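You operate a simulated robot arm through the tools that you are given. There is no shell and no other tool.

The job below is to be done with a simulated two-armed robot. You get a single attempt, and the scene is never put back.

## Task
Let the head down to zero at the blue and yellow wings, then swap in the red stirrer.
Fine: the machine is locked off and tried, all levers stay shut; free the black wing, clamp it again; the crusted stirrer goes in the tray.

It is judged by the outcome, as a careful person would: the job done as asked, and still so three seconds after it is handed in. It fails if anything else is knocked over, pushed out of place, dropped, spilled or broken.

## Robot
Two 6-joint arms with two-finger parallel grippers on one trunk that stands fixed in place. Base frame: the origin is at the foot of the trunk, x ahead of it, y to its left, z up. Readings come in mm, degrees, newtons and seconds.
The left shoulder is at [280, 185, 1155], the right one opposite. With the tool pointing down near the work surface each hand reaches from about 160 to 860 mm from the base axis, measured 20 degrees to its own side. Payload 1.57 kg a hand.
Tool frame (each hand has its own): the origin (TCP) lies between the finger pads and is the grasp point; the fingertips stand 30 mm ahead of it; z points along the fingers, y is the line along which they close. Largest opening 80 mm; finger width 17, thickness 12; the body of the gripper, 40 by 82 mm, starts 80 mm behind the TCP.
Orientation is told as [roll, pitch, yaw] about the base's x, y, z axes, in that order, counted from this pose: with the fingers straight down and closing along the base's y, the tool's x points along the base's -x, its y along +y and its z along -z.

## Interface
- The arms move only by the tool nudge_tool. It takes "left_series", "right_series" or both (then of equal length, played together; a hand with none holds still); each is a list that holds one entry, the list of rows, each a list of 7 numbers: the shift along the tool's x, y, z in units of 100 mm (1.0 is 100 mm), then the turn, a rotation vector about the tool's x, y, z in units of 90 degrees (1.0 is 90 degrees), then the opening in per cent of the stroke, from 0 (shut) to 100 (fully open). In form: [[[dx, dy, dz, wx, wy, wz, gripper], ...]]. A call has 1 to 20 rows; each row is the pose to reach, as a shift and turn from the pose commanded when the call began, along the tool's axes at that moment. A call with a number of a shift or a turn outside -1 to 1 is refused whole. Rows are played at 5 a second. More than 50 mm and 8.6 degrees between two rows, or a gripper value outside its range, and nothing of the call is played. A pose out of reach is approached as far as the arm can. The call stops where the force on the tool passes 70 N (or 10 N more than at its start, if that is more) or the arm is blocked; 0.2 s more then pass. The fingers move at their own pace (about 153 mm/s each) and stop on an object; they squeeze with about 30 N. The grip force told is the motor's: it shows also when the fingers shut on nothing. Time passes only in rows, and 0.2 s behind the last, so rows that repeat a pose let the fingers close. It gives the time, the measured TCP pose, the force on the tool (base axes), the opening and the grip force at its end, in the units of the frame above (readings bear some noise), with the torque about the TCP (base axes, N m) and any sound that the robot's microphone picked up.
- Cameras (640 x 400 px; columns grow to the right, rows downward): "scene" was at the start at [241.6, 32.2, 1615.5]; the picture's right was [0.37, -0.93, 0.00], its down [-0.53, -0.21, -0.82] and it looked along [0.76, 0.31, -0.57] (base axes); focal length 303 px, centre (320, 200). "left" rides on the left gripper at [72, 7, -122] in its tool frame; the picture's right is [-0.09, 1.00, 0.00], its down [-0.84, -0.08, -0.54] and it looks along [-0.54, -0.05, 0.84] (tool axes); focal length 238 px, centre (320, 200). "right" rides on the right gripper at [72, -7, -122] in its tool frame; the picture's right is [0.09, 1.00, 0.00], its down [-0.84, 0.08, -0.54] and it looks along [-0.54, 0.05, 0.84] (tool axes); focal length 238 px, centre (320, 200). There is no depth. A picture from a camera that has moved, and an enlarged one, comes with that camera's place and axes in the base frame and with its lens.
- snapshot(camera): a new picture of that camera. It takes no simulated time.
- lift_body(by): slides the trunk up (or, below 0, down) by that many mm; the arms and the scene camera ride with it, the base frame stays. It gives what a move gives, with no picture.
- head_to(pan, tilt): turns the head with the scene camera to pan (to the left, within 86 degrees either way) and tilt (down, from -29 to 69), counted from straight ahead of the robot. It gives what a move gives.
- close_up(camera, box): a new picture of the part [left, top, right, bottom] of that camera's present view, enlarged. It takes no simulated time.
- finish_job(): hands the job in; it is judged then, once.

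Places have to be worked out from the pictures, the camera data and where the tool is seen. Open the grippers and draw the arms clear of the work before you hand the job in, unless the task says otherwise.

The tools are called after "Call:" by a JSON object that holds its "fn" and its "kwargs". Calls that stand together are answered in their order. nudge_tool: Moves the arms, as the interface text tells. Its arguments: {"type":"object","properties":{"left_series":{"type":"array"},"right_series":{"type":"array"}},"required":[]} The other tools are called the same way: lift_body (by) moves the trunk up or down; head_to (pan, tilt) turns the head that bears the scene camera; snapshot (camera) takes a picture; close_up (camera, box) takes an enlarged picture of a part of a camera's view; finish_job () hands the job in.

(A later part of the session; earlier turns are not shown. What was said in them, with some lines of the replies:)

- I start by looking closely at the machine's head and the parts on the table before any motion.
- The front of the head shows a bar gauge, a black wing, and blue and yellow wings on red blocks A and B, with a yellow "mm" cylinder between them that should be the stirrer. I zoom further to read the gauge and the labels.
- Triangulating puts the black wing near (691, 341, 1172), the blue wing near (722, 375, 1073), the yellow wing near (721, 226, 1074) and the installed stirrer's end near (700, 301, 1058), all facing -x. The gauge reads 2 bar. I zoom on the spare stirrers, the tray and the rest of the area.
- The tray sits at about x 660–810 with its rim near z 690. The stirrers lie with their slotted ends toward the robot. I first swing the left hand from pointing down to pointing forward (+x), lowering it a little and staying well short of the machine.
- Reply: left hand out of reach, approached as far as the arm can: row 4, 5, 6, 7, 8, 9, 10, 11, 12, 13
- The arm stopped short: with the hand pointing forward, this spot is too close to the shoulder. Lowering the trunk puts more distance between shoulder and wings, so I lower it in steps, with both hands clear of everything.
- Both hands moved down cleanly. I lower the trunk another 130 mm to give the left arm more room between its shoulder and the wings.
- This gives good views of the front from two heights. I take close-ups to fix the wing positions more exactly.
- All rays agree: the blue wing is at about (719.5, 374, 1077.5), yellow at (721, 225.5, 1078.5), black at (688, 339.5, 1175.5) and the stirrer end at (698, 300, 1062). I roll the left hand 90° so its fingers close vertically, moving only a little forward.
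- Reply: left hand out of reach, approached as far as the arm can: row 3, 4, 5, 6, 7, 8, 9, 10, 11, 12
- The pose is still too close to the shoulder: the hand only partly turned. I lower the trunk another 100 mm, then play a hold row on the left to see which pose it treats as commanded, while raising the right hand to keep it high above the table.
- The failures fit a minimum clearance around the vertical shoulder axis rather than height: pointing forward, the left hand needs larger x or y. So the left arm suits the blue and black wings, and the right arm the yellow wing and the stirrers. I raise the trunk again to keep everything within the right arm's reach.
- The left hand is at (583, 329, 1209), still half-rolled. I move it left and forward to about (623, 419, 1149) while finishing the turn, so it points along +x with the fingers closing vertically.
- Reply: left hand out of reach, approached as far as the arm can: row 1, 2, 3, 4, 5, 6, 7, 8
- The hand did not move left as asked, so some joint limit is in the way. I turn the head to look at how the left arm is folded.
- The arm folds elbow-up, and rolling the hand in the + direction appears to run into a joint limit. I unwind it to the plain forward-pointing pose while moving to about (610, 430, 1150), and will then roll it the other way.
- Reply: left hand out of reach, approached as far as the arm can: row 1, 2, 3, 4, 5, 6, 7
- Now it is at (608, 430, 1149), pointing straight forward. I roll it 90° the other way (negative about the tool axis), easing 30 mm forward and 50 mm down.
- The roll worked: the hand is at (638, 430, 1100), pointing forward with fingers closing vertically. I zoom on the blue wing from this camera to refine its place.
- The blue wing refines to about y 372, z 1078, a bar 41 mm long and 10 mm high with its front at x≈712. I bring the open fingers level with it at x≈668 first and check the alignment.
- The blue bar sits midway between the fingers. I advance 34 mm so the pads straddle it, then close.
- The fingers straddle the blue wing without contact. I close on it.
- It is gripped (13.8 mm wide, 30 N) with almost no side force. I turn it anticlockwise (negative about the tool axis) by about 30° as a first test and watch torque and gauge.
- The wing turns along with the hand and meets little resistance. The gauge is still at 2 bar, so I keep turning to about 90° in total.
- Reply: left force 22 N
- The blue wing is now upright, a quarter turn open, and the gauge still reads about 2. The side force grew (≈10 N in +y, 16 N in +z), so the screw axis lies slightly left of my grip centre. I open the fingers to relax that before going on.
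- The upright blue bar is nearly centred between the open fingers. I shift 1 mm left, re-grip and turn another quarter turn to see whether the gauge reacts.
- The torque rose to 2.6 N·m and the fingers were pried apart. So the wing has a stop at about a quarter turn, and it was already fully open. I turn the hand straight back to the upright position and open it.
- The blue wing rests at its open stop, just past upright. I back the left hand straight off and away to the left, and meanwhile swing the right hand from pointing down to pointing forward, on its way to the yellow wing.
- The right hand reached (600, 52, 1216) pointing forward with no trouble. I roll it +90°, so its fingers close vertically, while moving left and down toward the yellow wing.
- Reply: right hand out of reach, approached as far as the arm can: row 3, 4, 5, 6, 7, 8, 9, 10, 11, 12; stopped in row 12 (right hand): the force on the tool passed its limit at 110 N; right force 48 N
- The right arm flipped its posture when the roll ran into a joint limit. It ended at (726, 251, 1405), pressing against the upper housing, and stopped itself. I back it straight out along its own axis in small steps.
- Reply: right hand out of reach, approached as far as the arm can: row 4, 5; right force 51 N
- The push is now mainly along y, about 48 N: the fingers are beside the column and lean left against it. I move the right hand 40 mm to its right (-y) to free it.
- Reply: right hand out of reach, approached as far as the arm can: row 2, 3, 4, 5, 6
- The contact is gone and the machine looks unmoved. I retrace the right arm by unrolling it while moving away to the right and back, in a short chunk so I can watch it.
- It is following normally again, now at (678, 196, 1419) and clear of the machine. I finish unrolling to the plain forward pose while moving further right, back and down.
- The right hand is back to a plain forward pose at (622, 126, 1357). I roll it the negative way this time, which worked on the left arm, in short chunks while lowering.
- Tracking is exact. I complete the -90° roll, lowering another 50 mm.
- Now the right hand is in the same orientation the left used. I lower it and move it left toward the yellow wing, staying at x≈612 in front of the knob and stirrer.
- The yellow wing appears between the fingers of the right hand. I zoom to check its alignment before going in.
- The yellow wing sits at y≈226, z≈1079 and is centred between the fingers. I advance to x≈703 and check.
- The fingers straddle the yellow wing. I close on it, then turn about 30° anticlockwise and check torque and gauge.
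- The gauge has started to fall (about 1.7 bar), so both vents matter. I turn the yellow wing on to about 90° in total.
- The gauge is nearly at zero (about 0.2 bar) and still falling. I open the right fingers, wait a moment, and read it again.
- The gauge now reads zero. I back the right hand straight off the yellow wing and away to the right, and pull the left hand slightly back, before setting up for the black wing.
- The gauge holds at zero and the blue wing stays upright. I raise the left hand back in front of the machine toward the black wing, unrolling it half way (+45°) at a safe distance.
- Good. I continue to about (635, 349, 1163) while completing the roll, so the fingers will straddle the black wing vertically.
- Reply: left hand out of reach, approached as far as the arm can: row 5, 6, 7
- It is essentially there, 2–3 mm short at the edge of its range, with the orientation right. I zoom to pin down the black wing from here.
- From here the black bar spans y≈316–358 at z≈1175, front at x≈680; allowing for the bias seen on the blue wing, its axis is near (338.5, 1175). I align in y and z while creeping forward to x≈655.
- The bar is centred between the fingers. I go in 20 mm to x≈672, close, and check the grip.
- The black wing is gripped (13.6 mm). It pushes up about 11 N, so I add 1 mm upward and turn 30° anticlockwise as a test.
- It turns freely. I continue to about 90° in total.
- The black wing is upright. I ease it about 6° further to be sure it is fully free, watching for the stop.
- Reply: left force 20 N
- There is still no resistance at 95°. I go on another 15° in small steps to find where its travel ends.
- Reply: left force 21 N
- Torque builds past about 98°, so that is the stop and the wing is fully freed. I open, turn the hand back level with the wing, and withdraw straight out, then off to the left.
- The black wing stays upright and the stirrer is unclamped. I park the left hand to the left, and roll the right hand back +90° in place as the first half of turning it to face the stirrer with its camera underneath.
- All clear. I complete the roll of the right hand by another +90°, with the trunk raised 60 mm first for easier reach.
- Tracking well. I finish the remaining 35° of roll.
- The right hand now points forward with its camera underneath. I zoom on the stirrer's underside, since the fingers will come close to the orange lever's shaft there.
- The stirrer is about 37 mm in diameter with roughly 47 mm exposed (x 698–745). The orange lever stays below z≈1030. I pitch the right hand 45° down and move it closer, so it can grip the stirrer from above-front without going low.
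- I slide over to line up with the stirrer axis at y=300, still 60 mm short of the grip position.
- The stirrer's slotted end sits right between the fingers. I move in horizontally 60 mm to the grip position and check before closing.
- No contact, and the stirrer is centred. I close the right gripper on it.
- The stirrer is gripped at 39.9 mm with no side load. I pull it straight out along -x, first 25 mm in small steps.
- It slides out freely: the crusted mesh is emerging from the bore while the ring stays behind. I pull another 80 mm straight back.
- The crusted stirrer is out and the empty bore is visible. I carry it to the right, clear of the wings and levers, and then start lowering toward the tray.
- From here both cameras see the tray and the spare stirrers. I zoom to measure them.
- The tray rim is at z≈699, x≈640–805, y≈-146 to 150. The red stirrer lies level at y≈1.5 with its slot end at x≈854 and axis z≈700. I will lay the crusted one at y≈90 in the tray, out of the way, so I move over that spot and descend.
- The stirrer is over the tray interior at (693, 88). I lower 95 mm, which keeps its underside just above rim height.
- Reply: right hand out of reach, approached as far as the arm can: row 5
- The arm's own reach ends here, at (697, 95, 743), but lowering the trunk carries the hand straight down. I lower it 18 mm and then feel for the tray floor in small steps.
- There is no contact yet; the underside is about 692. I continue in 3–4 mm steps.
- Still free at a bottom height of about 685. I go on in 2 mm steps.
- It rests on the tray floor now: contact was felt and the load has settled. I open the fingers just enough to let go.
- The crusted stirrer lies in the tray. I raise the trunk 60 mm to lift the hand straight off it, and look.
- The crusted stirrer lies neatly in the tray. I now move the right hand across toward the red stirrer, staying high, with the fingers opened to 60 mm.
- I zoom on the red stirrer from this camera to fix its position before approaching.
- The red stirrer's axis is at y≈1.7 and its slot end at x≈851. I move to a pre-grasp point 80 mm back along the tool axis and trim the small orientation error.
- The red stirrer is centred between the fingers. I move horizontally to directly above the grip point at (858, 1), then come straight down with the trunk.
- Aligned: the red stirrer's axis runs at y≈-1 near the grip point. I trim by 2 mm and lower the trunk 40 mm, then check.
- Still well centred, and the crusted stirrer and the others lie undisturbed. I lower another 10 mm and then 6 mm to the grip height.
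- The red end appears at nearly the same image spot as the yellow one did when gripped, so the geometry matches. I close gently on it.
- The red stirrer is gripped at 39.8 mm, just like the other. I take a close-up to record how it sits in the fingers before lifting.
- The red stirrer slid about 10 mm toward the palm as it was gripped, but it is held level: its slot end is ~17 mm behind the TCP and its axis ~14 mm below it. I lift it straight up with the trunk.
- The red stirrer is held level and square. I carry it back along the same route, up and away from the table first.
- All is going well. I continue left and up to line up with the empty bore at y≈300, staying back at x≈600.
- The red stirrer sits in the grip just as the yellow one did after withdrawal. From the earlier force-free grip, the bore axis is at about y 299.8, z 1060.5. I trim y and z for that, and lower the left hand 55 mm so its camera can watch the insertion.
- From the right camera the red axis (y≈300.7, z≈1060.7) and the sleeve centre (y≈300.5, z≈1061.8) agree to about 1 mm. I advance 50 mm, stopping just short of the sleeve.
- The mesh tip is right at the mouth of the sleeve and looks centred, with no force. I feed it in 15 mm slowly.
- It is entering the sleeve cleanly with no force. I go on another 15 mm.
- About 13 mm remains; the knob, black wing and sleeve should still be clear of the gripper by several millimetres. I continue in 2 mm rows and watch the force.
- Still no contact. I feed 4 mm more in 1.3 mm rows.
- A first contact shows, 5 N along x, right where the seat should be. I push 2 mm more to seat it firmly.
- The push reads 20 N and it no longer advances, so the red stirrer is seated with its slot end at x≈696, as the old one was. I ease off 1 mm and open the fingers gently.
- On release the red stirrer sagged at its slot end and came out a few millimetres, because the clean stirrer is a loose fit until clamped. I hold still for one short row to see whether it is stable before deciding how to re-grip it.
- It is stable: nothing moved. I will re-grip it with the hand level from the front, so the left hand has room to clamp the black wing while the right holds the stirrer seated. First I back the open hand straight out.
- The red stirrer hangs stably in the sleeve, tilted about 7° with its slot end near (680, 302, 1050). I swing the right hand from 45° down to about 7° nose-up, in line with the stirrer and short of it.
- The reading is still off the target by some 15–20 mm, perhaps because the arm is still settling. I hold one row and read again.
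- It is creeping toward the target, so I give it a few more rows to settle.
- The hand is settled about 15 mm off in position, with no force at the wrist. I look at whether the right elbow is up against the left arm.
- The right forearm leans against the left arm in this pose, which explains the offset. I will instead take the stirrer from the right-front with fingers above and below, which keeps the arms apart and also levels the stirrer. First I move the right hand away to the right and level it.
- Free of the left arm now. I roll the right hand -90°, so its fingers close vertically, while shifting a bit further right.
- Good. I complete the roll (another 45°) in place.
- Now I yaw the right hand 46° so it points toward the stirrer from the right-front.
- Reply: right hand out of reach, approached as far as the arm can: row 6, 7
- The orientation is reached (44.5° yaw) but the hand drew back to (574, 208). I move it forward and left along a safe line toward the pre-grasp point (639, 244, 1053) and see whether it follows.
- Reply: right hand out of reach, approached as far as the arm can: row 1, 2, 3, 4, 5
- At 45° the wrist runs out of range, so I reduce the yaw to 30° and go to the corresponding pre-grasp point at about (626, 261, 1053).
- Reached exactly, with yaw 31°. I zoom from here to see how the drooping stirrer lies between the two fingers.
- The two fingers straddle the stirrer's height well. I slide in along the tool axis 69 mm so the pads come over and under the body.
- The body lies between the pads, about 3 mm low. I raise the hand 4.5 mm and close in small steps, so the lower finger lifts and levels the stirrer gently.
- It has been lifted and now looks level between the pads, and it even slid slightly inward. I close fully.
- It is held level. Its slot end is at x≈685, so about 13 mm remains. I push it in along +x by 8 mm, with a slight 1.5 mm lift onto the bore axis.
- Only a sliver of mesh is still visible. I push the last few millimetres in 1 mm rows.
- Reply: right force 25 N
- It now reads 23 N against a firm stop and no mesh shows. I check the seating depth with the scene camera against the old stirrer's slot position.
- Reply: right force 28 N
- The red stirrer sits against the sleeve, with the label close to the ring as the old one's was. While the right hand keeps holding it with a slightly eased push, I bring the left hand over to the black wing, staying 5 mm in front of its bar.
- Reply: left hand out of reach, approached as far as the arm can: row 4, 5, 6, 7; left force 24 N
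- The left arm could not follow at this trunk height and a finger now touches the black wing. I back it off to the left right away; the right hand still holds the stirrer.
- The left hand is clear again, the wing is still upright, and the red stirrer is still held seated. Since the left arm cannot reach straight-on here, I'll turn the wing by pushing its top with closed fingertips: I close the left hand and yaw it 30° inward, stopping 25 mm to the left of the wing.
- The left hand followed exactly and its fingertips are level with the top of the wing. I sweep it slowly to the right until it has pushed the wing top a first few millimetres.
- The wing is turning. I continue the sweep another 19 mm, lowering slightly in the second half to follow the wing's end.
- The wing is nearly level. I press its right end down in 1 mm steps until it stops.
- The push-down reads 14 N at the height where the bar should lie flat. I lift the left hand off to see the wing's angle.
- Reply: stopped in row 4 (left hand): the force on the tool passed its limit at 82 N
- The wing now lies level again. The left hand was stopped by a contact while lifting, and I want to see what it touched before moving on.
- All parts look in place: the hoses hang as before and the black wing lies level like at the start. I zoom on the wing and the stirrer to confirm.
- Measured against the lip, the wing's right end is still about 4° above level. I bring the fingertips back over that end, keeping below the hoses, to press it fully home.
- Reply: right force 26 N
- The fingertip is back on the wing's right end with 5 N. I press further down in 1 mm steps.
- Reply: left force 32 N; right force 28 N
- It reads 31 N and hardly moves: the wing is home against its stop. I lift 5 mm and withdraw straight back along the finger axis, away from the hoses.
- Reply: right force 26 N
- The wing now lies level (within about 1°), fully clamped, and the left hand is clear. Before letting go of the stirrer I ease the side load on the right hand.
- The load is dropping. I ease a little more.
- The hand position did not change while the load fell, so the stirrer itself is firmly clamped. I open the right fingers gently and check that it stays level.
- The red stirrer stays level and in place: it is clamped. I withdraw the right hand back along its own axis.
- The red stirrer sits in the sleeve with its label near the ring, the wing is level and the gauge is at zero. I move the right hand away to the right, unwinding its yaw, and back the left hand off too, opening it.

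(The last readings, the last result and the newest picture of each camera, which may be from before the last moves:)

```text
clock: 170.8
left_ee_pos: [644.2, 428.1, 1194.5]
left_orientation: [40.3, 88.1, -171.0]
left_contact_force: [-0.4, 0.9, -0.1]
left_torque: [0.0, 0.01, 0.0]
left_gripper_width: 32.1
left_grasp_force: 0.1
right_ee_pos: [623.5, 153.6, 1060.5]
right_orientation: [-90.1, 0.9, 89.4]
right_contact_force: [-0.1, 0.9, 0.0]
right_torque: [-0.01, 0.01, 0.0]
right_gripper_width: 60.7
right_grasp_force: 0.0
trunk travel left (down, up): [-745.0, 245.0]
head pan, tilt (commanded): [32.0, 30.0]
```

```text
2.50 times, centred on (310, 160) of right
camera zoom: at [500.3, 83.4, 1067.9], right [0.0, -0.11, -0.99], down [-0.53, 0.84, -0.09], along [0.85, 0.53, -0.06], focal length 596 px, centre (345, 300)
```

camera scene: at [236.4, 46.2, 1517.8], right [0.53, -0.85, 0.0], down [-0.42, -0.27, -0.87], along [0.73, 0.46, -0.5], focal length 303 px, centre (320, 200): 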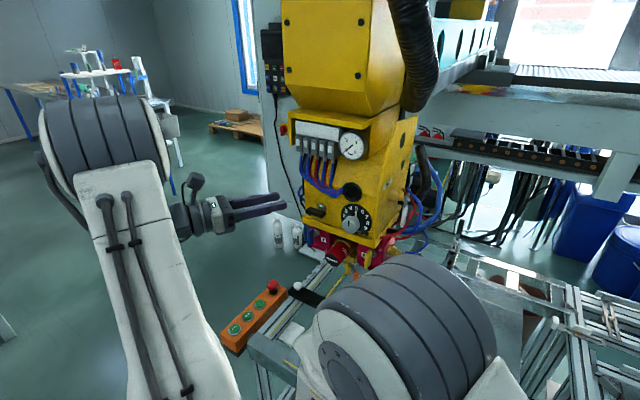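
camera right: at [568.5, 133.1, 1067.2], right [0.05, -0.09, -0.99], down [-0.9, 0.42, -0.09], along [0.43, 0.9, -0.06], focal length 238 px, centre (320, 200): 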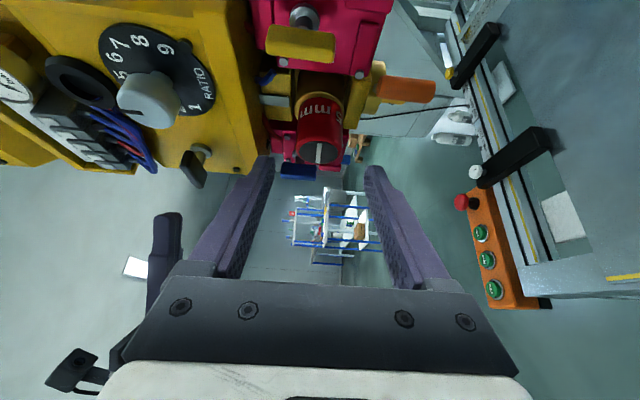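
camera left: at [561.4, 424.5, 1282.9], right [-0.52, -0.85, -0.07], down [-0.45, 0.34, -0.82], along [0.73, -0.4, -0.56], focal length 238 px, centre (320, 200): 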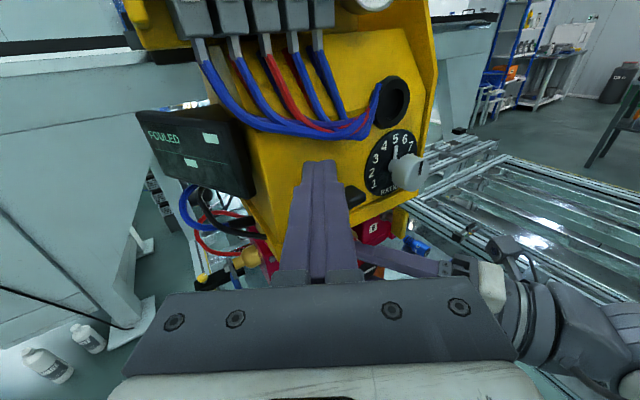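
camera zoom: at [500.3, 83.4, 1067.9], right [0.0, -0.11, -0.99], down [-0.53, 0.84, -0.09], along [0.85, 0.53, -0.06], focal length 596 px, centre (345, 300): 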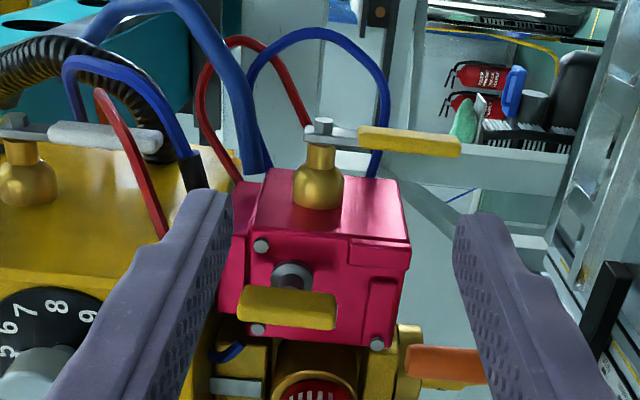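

Measured with the same right-hand camera, the red slot end (x≈694.5) matches where the old one sat (x≈695), so it is fully home. I now draw both arms further away: the right up and to the right, the left up and to the left.

Call:
{"fn": "nudge_tool", "kwargs": {"right_series": [[[0.06, -0.16, -0.02, 0, 0, 0, 80], [0.12, -0.32, -0.04, 0, 0, 0, 80], [0.18, -0.48, -0.06, 0, 0, 0, 80], [0.24, -0.64, -0.08, 0, 0, 0, 80], [0.3, -0.8, -0.1, 0, 0, 0, 80], [0.35, -0.9, -0.1, 0, 0, 0, 80]]], "left_series": [[[0.05, -0.12, -0.03, 0, 0, 0, 50], [0.1, -0.24, -0.06, 0, 0, 0, 50], [0.2, -0.36, -0.1, 0, 0, 0, 50], [0.3, -0.48, -0.15, 0, 0, 0, 50], [0.4, -0.6, -0.2, 0, 0, 0, 50], [0.5, -0.7, -0.22, 0, 0, 0, 50]]]}}

Call:
{"fn": "snapshot", "kwargs": {"camera": "scene"}}

Call:
{"fn": "snapshot", "kwargs": {"camera": "left"}}

Call:
{"fn": "snapshot", "kwargs": {"camera": "right"}}

```text
clock: 172.2
left_ee_pos: [665.1, 498.7, 1242.9]
left_orientation: [39.5, 88.1, -171.9]
left_contact_force: [0.3, 0.3, -0.9]
left_torque: [0.0, 0.0, 0.0]
left_gripper_width: 40.0
left_grasp_force: 0.0
right_ee_pos: [606.9, 129.0, 1150.5]
right_orientation: [-90.1, 0.8, 90.9]
right_contact_force: [-0.5, -0.6, -0.2]
right_torque: [-0.01, -0.02, 0.03]
right_gripper_width: 63.9
right_grasp_force: 0.0
trunk travel left (down, up): [-745.0, 245.0]
head pan, tilt (commanded): [32.0, 30.0]
```

```text
taken
camera scene: at [236.4, 46.3, 1517.8], right [0.53, -0.85, 0.0], down [-0.42, -0.27, -0.87], along [0.73, 0.46, -0.5], focal length 303 px, centre (320, 200)
```

scene: 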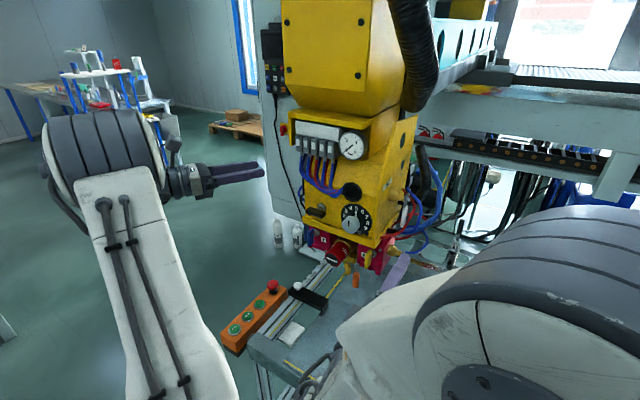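

```text
taken
camera left: at [559.8, 555.8, 1318.3], right [-0.52, -0.85, -0.07], down [-0.45, 0.34, -0.82], along [0.73, -0.4, -0.56], focal length 238 px, centre (320, 200)
```

left: 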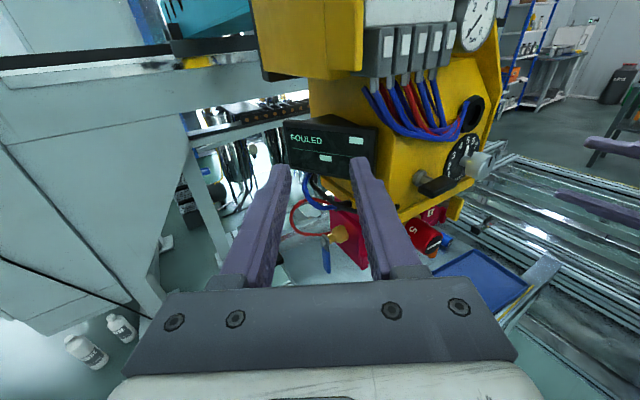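

```text
taken
camera right: at [483.7, 55.8, 1157.9], right [0.0, -0.11, -0.99], down [-0.55, 0.83, -0.09], along [0.83, 0.55, -0.06], focal length 238 px, centre (320, 200)
```

right: 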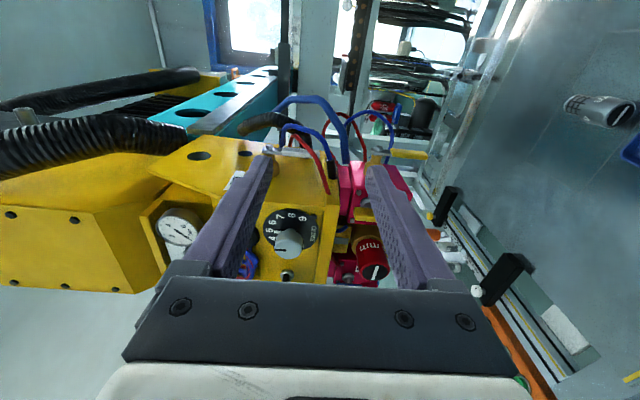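

Both hands are moving clear. I raise the right hand once more, then look over the machine, the tray and the table.

Call:
{"fn": "nudge_tool", "kwargs": {"right_series": [[[0.06, -0.18, 0, 0, 0, 0, 80], [0.12, -0.36, 0, 0, 0, 0, 80], [0.18, -0.54, 0, 0, 0, 0, 80], [0.24, -0.72, 0, 0, 0, 0, 80], [0.3, -0.9, 0, 0, 0, 0, 80]]]}}

Call:
{"fn": "close_up", "kwargs": {"camera": "scene", "box": [290, 120, 418, 200]}}

Call:
{"fn": "close_up", "kwargs": {"camera": "scene", "box": [280, 190, 408, 270]}}

Call:
{"fn": "head_to", "kwargs": {"pan": 12, "tilt": 48}}

Call:
{"fn": "snapshot", "kwargs": {"camera": "scene"}}

```text
clock: 173.4
left_ee_pos: [664.7, 499.2, 1243.2]
left_orientation: [39.7, 88.1, -171.5]
left_contact_force: [-0.1, 0.4, -0.1]
left_torque: [0.01, 0.05, -0.02]
left_gripper_width: 39.9
left_grasp_force: 0.0
right_ee_pos: [606.1, 100.4, 1241.5]
right_orientation: [-90.3, 1.0, 90.9]
right_contact_force: [-0.3, 0.5, -0.2]
right_torque: [-0.02, -0.01, -0.02]
right_gripper_width: 63.7
right_grasp_force: 0.0
trunk travel left (down, up): [-745.0, 245.0]
head pan, tilt (commanded): [32.0, 30.0]
```

```text
5.00 times, centred on (354, 160) of scene
camera zoom: at [236.5, 46.3, 1517.8], right [0.53, -0.85, 0.0], down [-0.42, -0.27, -0.87], along [0.73, 0.46, -0.5], focal length 1517 px, centre (150, 400)
```

zoom: 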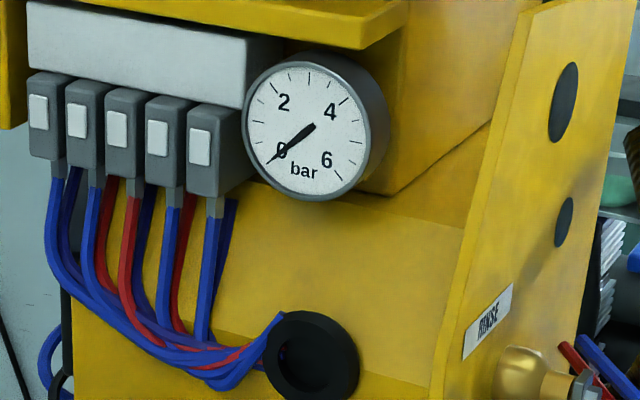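

```text
5.00 times, centred on (344, 230) of scene
camera zoom: at [236.5, 46.3, 1517.8], right [0.53, -0.85, 0.0], down [-0.42, -0.27, -0.87], along [0.73, 0.46, -0.5], focal length 1517 px, centre (200, 50)
```

zoom: 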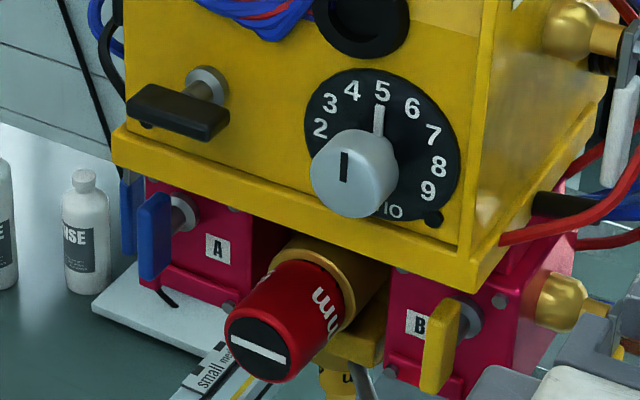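

```text
clock: 174.2
left_ee_pos: [663.8, 498.2, 1243.4]
left_orientation: [39.8, 88.0, -171.6]
left_contact_force: [-1.0, -0.4, -0.2]
left_torque: [-0.01, 0.01, 0.03]
left_gripper_width: 39.9
left_grasp_force: 0.1
right_ee_pos: [606.5, 99.7, 1241.4]
right_orientation: [-90.2, 0.9, 90.9]
right_contact_force: [0.2, -0.1, 0.4]
right_torque: [0.01, 0.01, -0.03]
right_gripper_width: 64.0
right_grasp_force: 0.0
trunk travel left (down, up): [-745.0, 245.0]
head pan, tilt (commanded): [12.0, 48.0]
```

```text
taken
camera scene: at [236.8, 14.7, 1491.1], right [0.21, -0.98, 0.0], down [-0.73, -0.15, -0.67], along [0.65, 0.14, -0.74], focal length 303 px, centre (320, 200)
```

scene: 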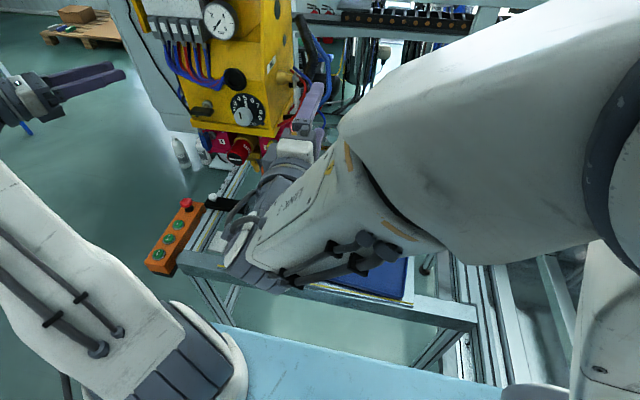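

The gauge reads zero, the red stirrer and all wings and levers look right. I move the right arm another 100 mm right to clear the work and to see the tray.

Call:
{"fn": "nudge_tool", "kwargs": {"right_series": [[[0.2, -0.08, 0, 0, 0, 0, 80], [0.4, -0.16, 0, 0, 0, 0, 80], [0.6, -0.24, 0, 0, 0, 0, 80], [0.8, -0.32, 0, 0, 0, 0, 80], [1.0, -0.4, 0, 0, 0, 0, 80]]]}}

Call:
{"fn": "snapshot", "kwargs": {"camera": "scene"}}

Call:
{"fn": "snapshot", "kwargs": {"camera": "left"}}

Call:
{"fn": "close_up", "kwargs": {"camera": "scene", "box": [270, 180, 440, 310]}}

```text
clock: 175.4
left_ee_pos: [665.0, 498.0, 1242.3]
left_orientation: [39.7, 88.0, -171.7]
left_contact_force: [0.2, 0.1, -0.1]
left_torque: [0.02, -0.03, 0.01]
left_gripper_width: 40.2
left_grasp_force: 0.0
right_ee_pos: [607.8, 1.6, 1282.1]
right_orientation: [-90.2, 0.8, 90.8]
right_contact_force: [-0.3, -0.5, 0.1]
right_torque: [0.0, 0.0, 0.0]
right_gripper_width: 63.9
right_grasp_force: 0.0
trunk travel left (down, up): [-745.0, 245.0]
head pan, tilt (commanded): [12.0, 48.0]
```

```text
taken
camera scene: at [236.8, 14.8, 1491.0], right [0.21, -0.98, 0.0], down [-0.73, -0.15, -0.67], along [0.65, 0.14, -0.74], focal length 303 px, centre (320, 200)
```

scene: 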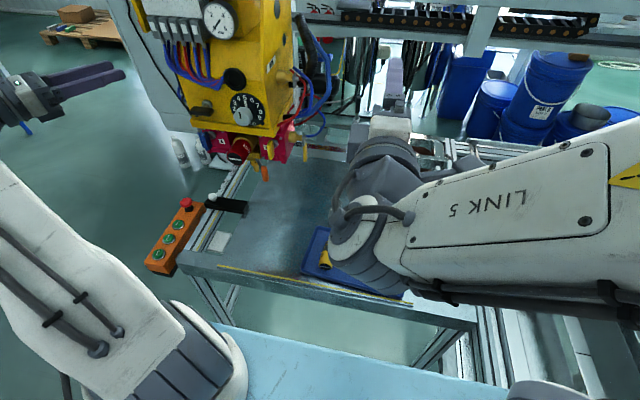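

```text
taken
camera left: at [559.8, 555.7, 1318.2], right [-0.52, -0.85, -0.07], down [-0.45, 0.34, -0.82], along [0.73, -0.4, -0.56], focal length 238 px, centre (320, 200)
```

left: 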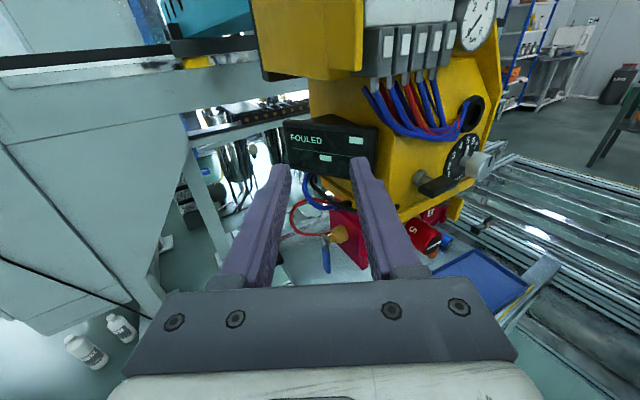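

```text
3.08 times, centred on (355, 245) of scene
camera zoom: at [236.8, 14.8, 1491.0], right [0.21, -0.98, 0.0], down [-0.73, -0.15, -0.67], along [0.65, 0.14, -0.74], focal length 933 px, centre (212, 62)
```

zoom: 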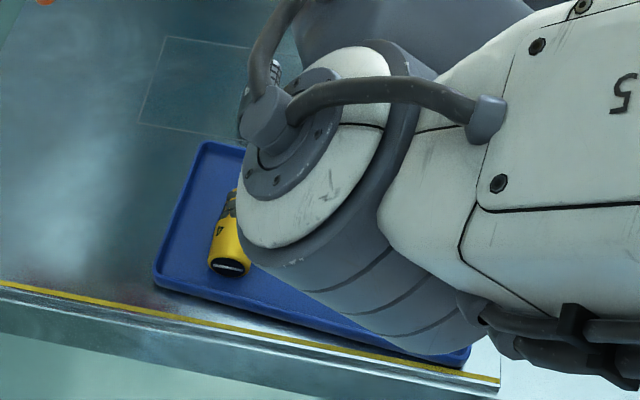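

The crusted stirrer lies in the tray. I take a last close look at the clamped red stirrer and the wings.

Call:
{"fn": "close_up", "kwargs": {"camera": "left", "box": [380, 140, 500, 260]}}

Call:
{"fn": "close_up", "kwargs": {"camera": "scene", "box": [170, 70, 320, 190]}}

Call:
{"fn": "snapshot", "kwargs": {"camera": "right"}}

```text
3.33 times, centred on (440, 200) of left
camera zoom: at [559.8, 555.7, 1318.2], right [-0.52, -0.85, -0.07], down [-0.45, 0.34, -0.82], along [0.73, -0.4, -0.56], focal length 794 px, centre (-80, 200)
```

zoom: 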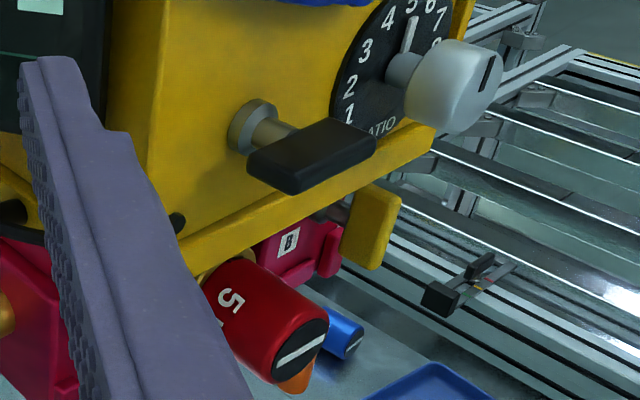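

```text
3.33 times, centred on (245, 130) of scene
camera zoom: at [236.8, 14.8, 1491.0], right [0.21, -0.98, 0.0], down [-0.73, -0.15, -0.67], along [0.65, 0.14, -0.74], focal length 1011 px, centre (570, 433)
```

zoom: 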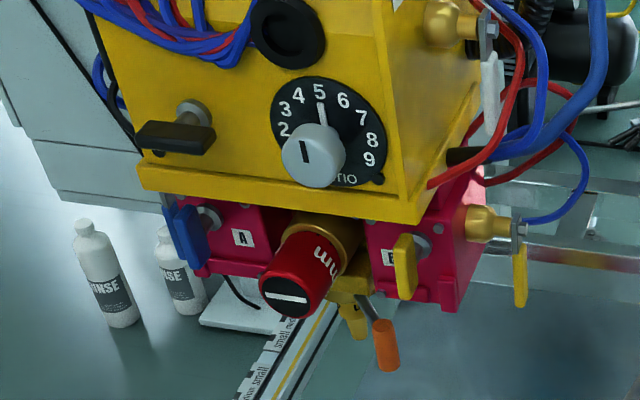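

```text
taken
camera right: at [485.7, -72.0, 1290.1], right [0.0, -0.11, -0.99], down [-0.55, 0.83, -0.09], along [0.83, 0.55, -0.06], focal length 238 px, centre (320, 200)
```

right: 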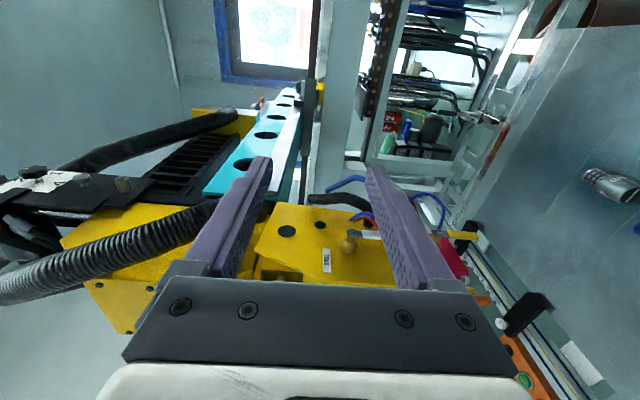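

Final state:
- The gauge is at zero, with the blue and yellow wings open.
- The red stirrer is seated, and the black wing is back level at its clamped stop.
- All levers are still shut, and the crusted stirrer is in the tray.
- Both grippers are open and clear of the work.

I hand the job in.

Call:
{"fn": "finish_job", "kwargs": {}}

```text
The job is handed in.
```

The job is handed in. The head is at zero bar, the red stirrer is in and clamped, and the crusted one is in the tray. I have not seen the judge's verdict.

- **Pressure:** I opened the blue and yellow wings a quarter turn each, and the gauge fell from 2 bar to zero. It stayed at zero every time I checked. I left both wings open, since you didn't ask for them to be shut again.
- **Stirrer swap:** The black wing was freed to take the old stirrer out, then turned back to its level stop. The clean red stirrer fits loosely and sagged when I first let go. I pushed it home again and held it there while I clamped the wing. It now stays level, and its end sits within about 1 mm of where the old one did.
- **Levers:** All of them are still shut.

There were three contacts during the work. Nothing looked damaged or out of place afterwards:

- **Right arm on the housing:** early on it hit a joint limit, swung out of line and pressed on the machine's upper housing at up to 110 N.
- **Left hand near the hoses:** it was stopped at 82 N while lifting off the black wing. I think it touched the hoses just above, but I couldn't see the contact.
- **Left finger on the black wing:** it pressed the wing at about 23 N before I backed off.

The arms also leaned on each other once in between. Both grippers are open and clear of the work.
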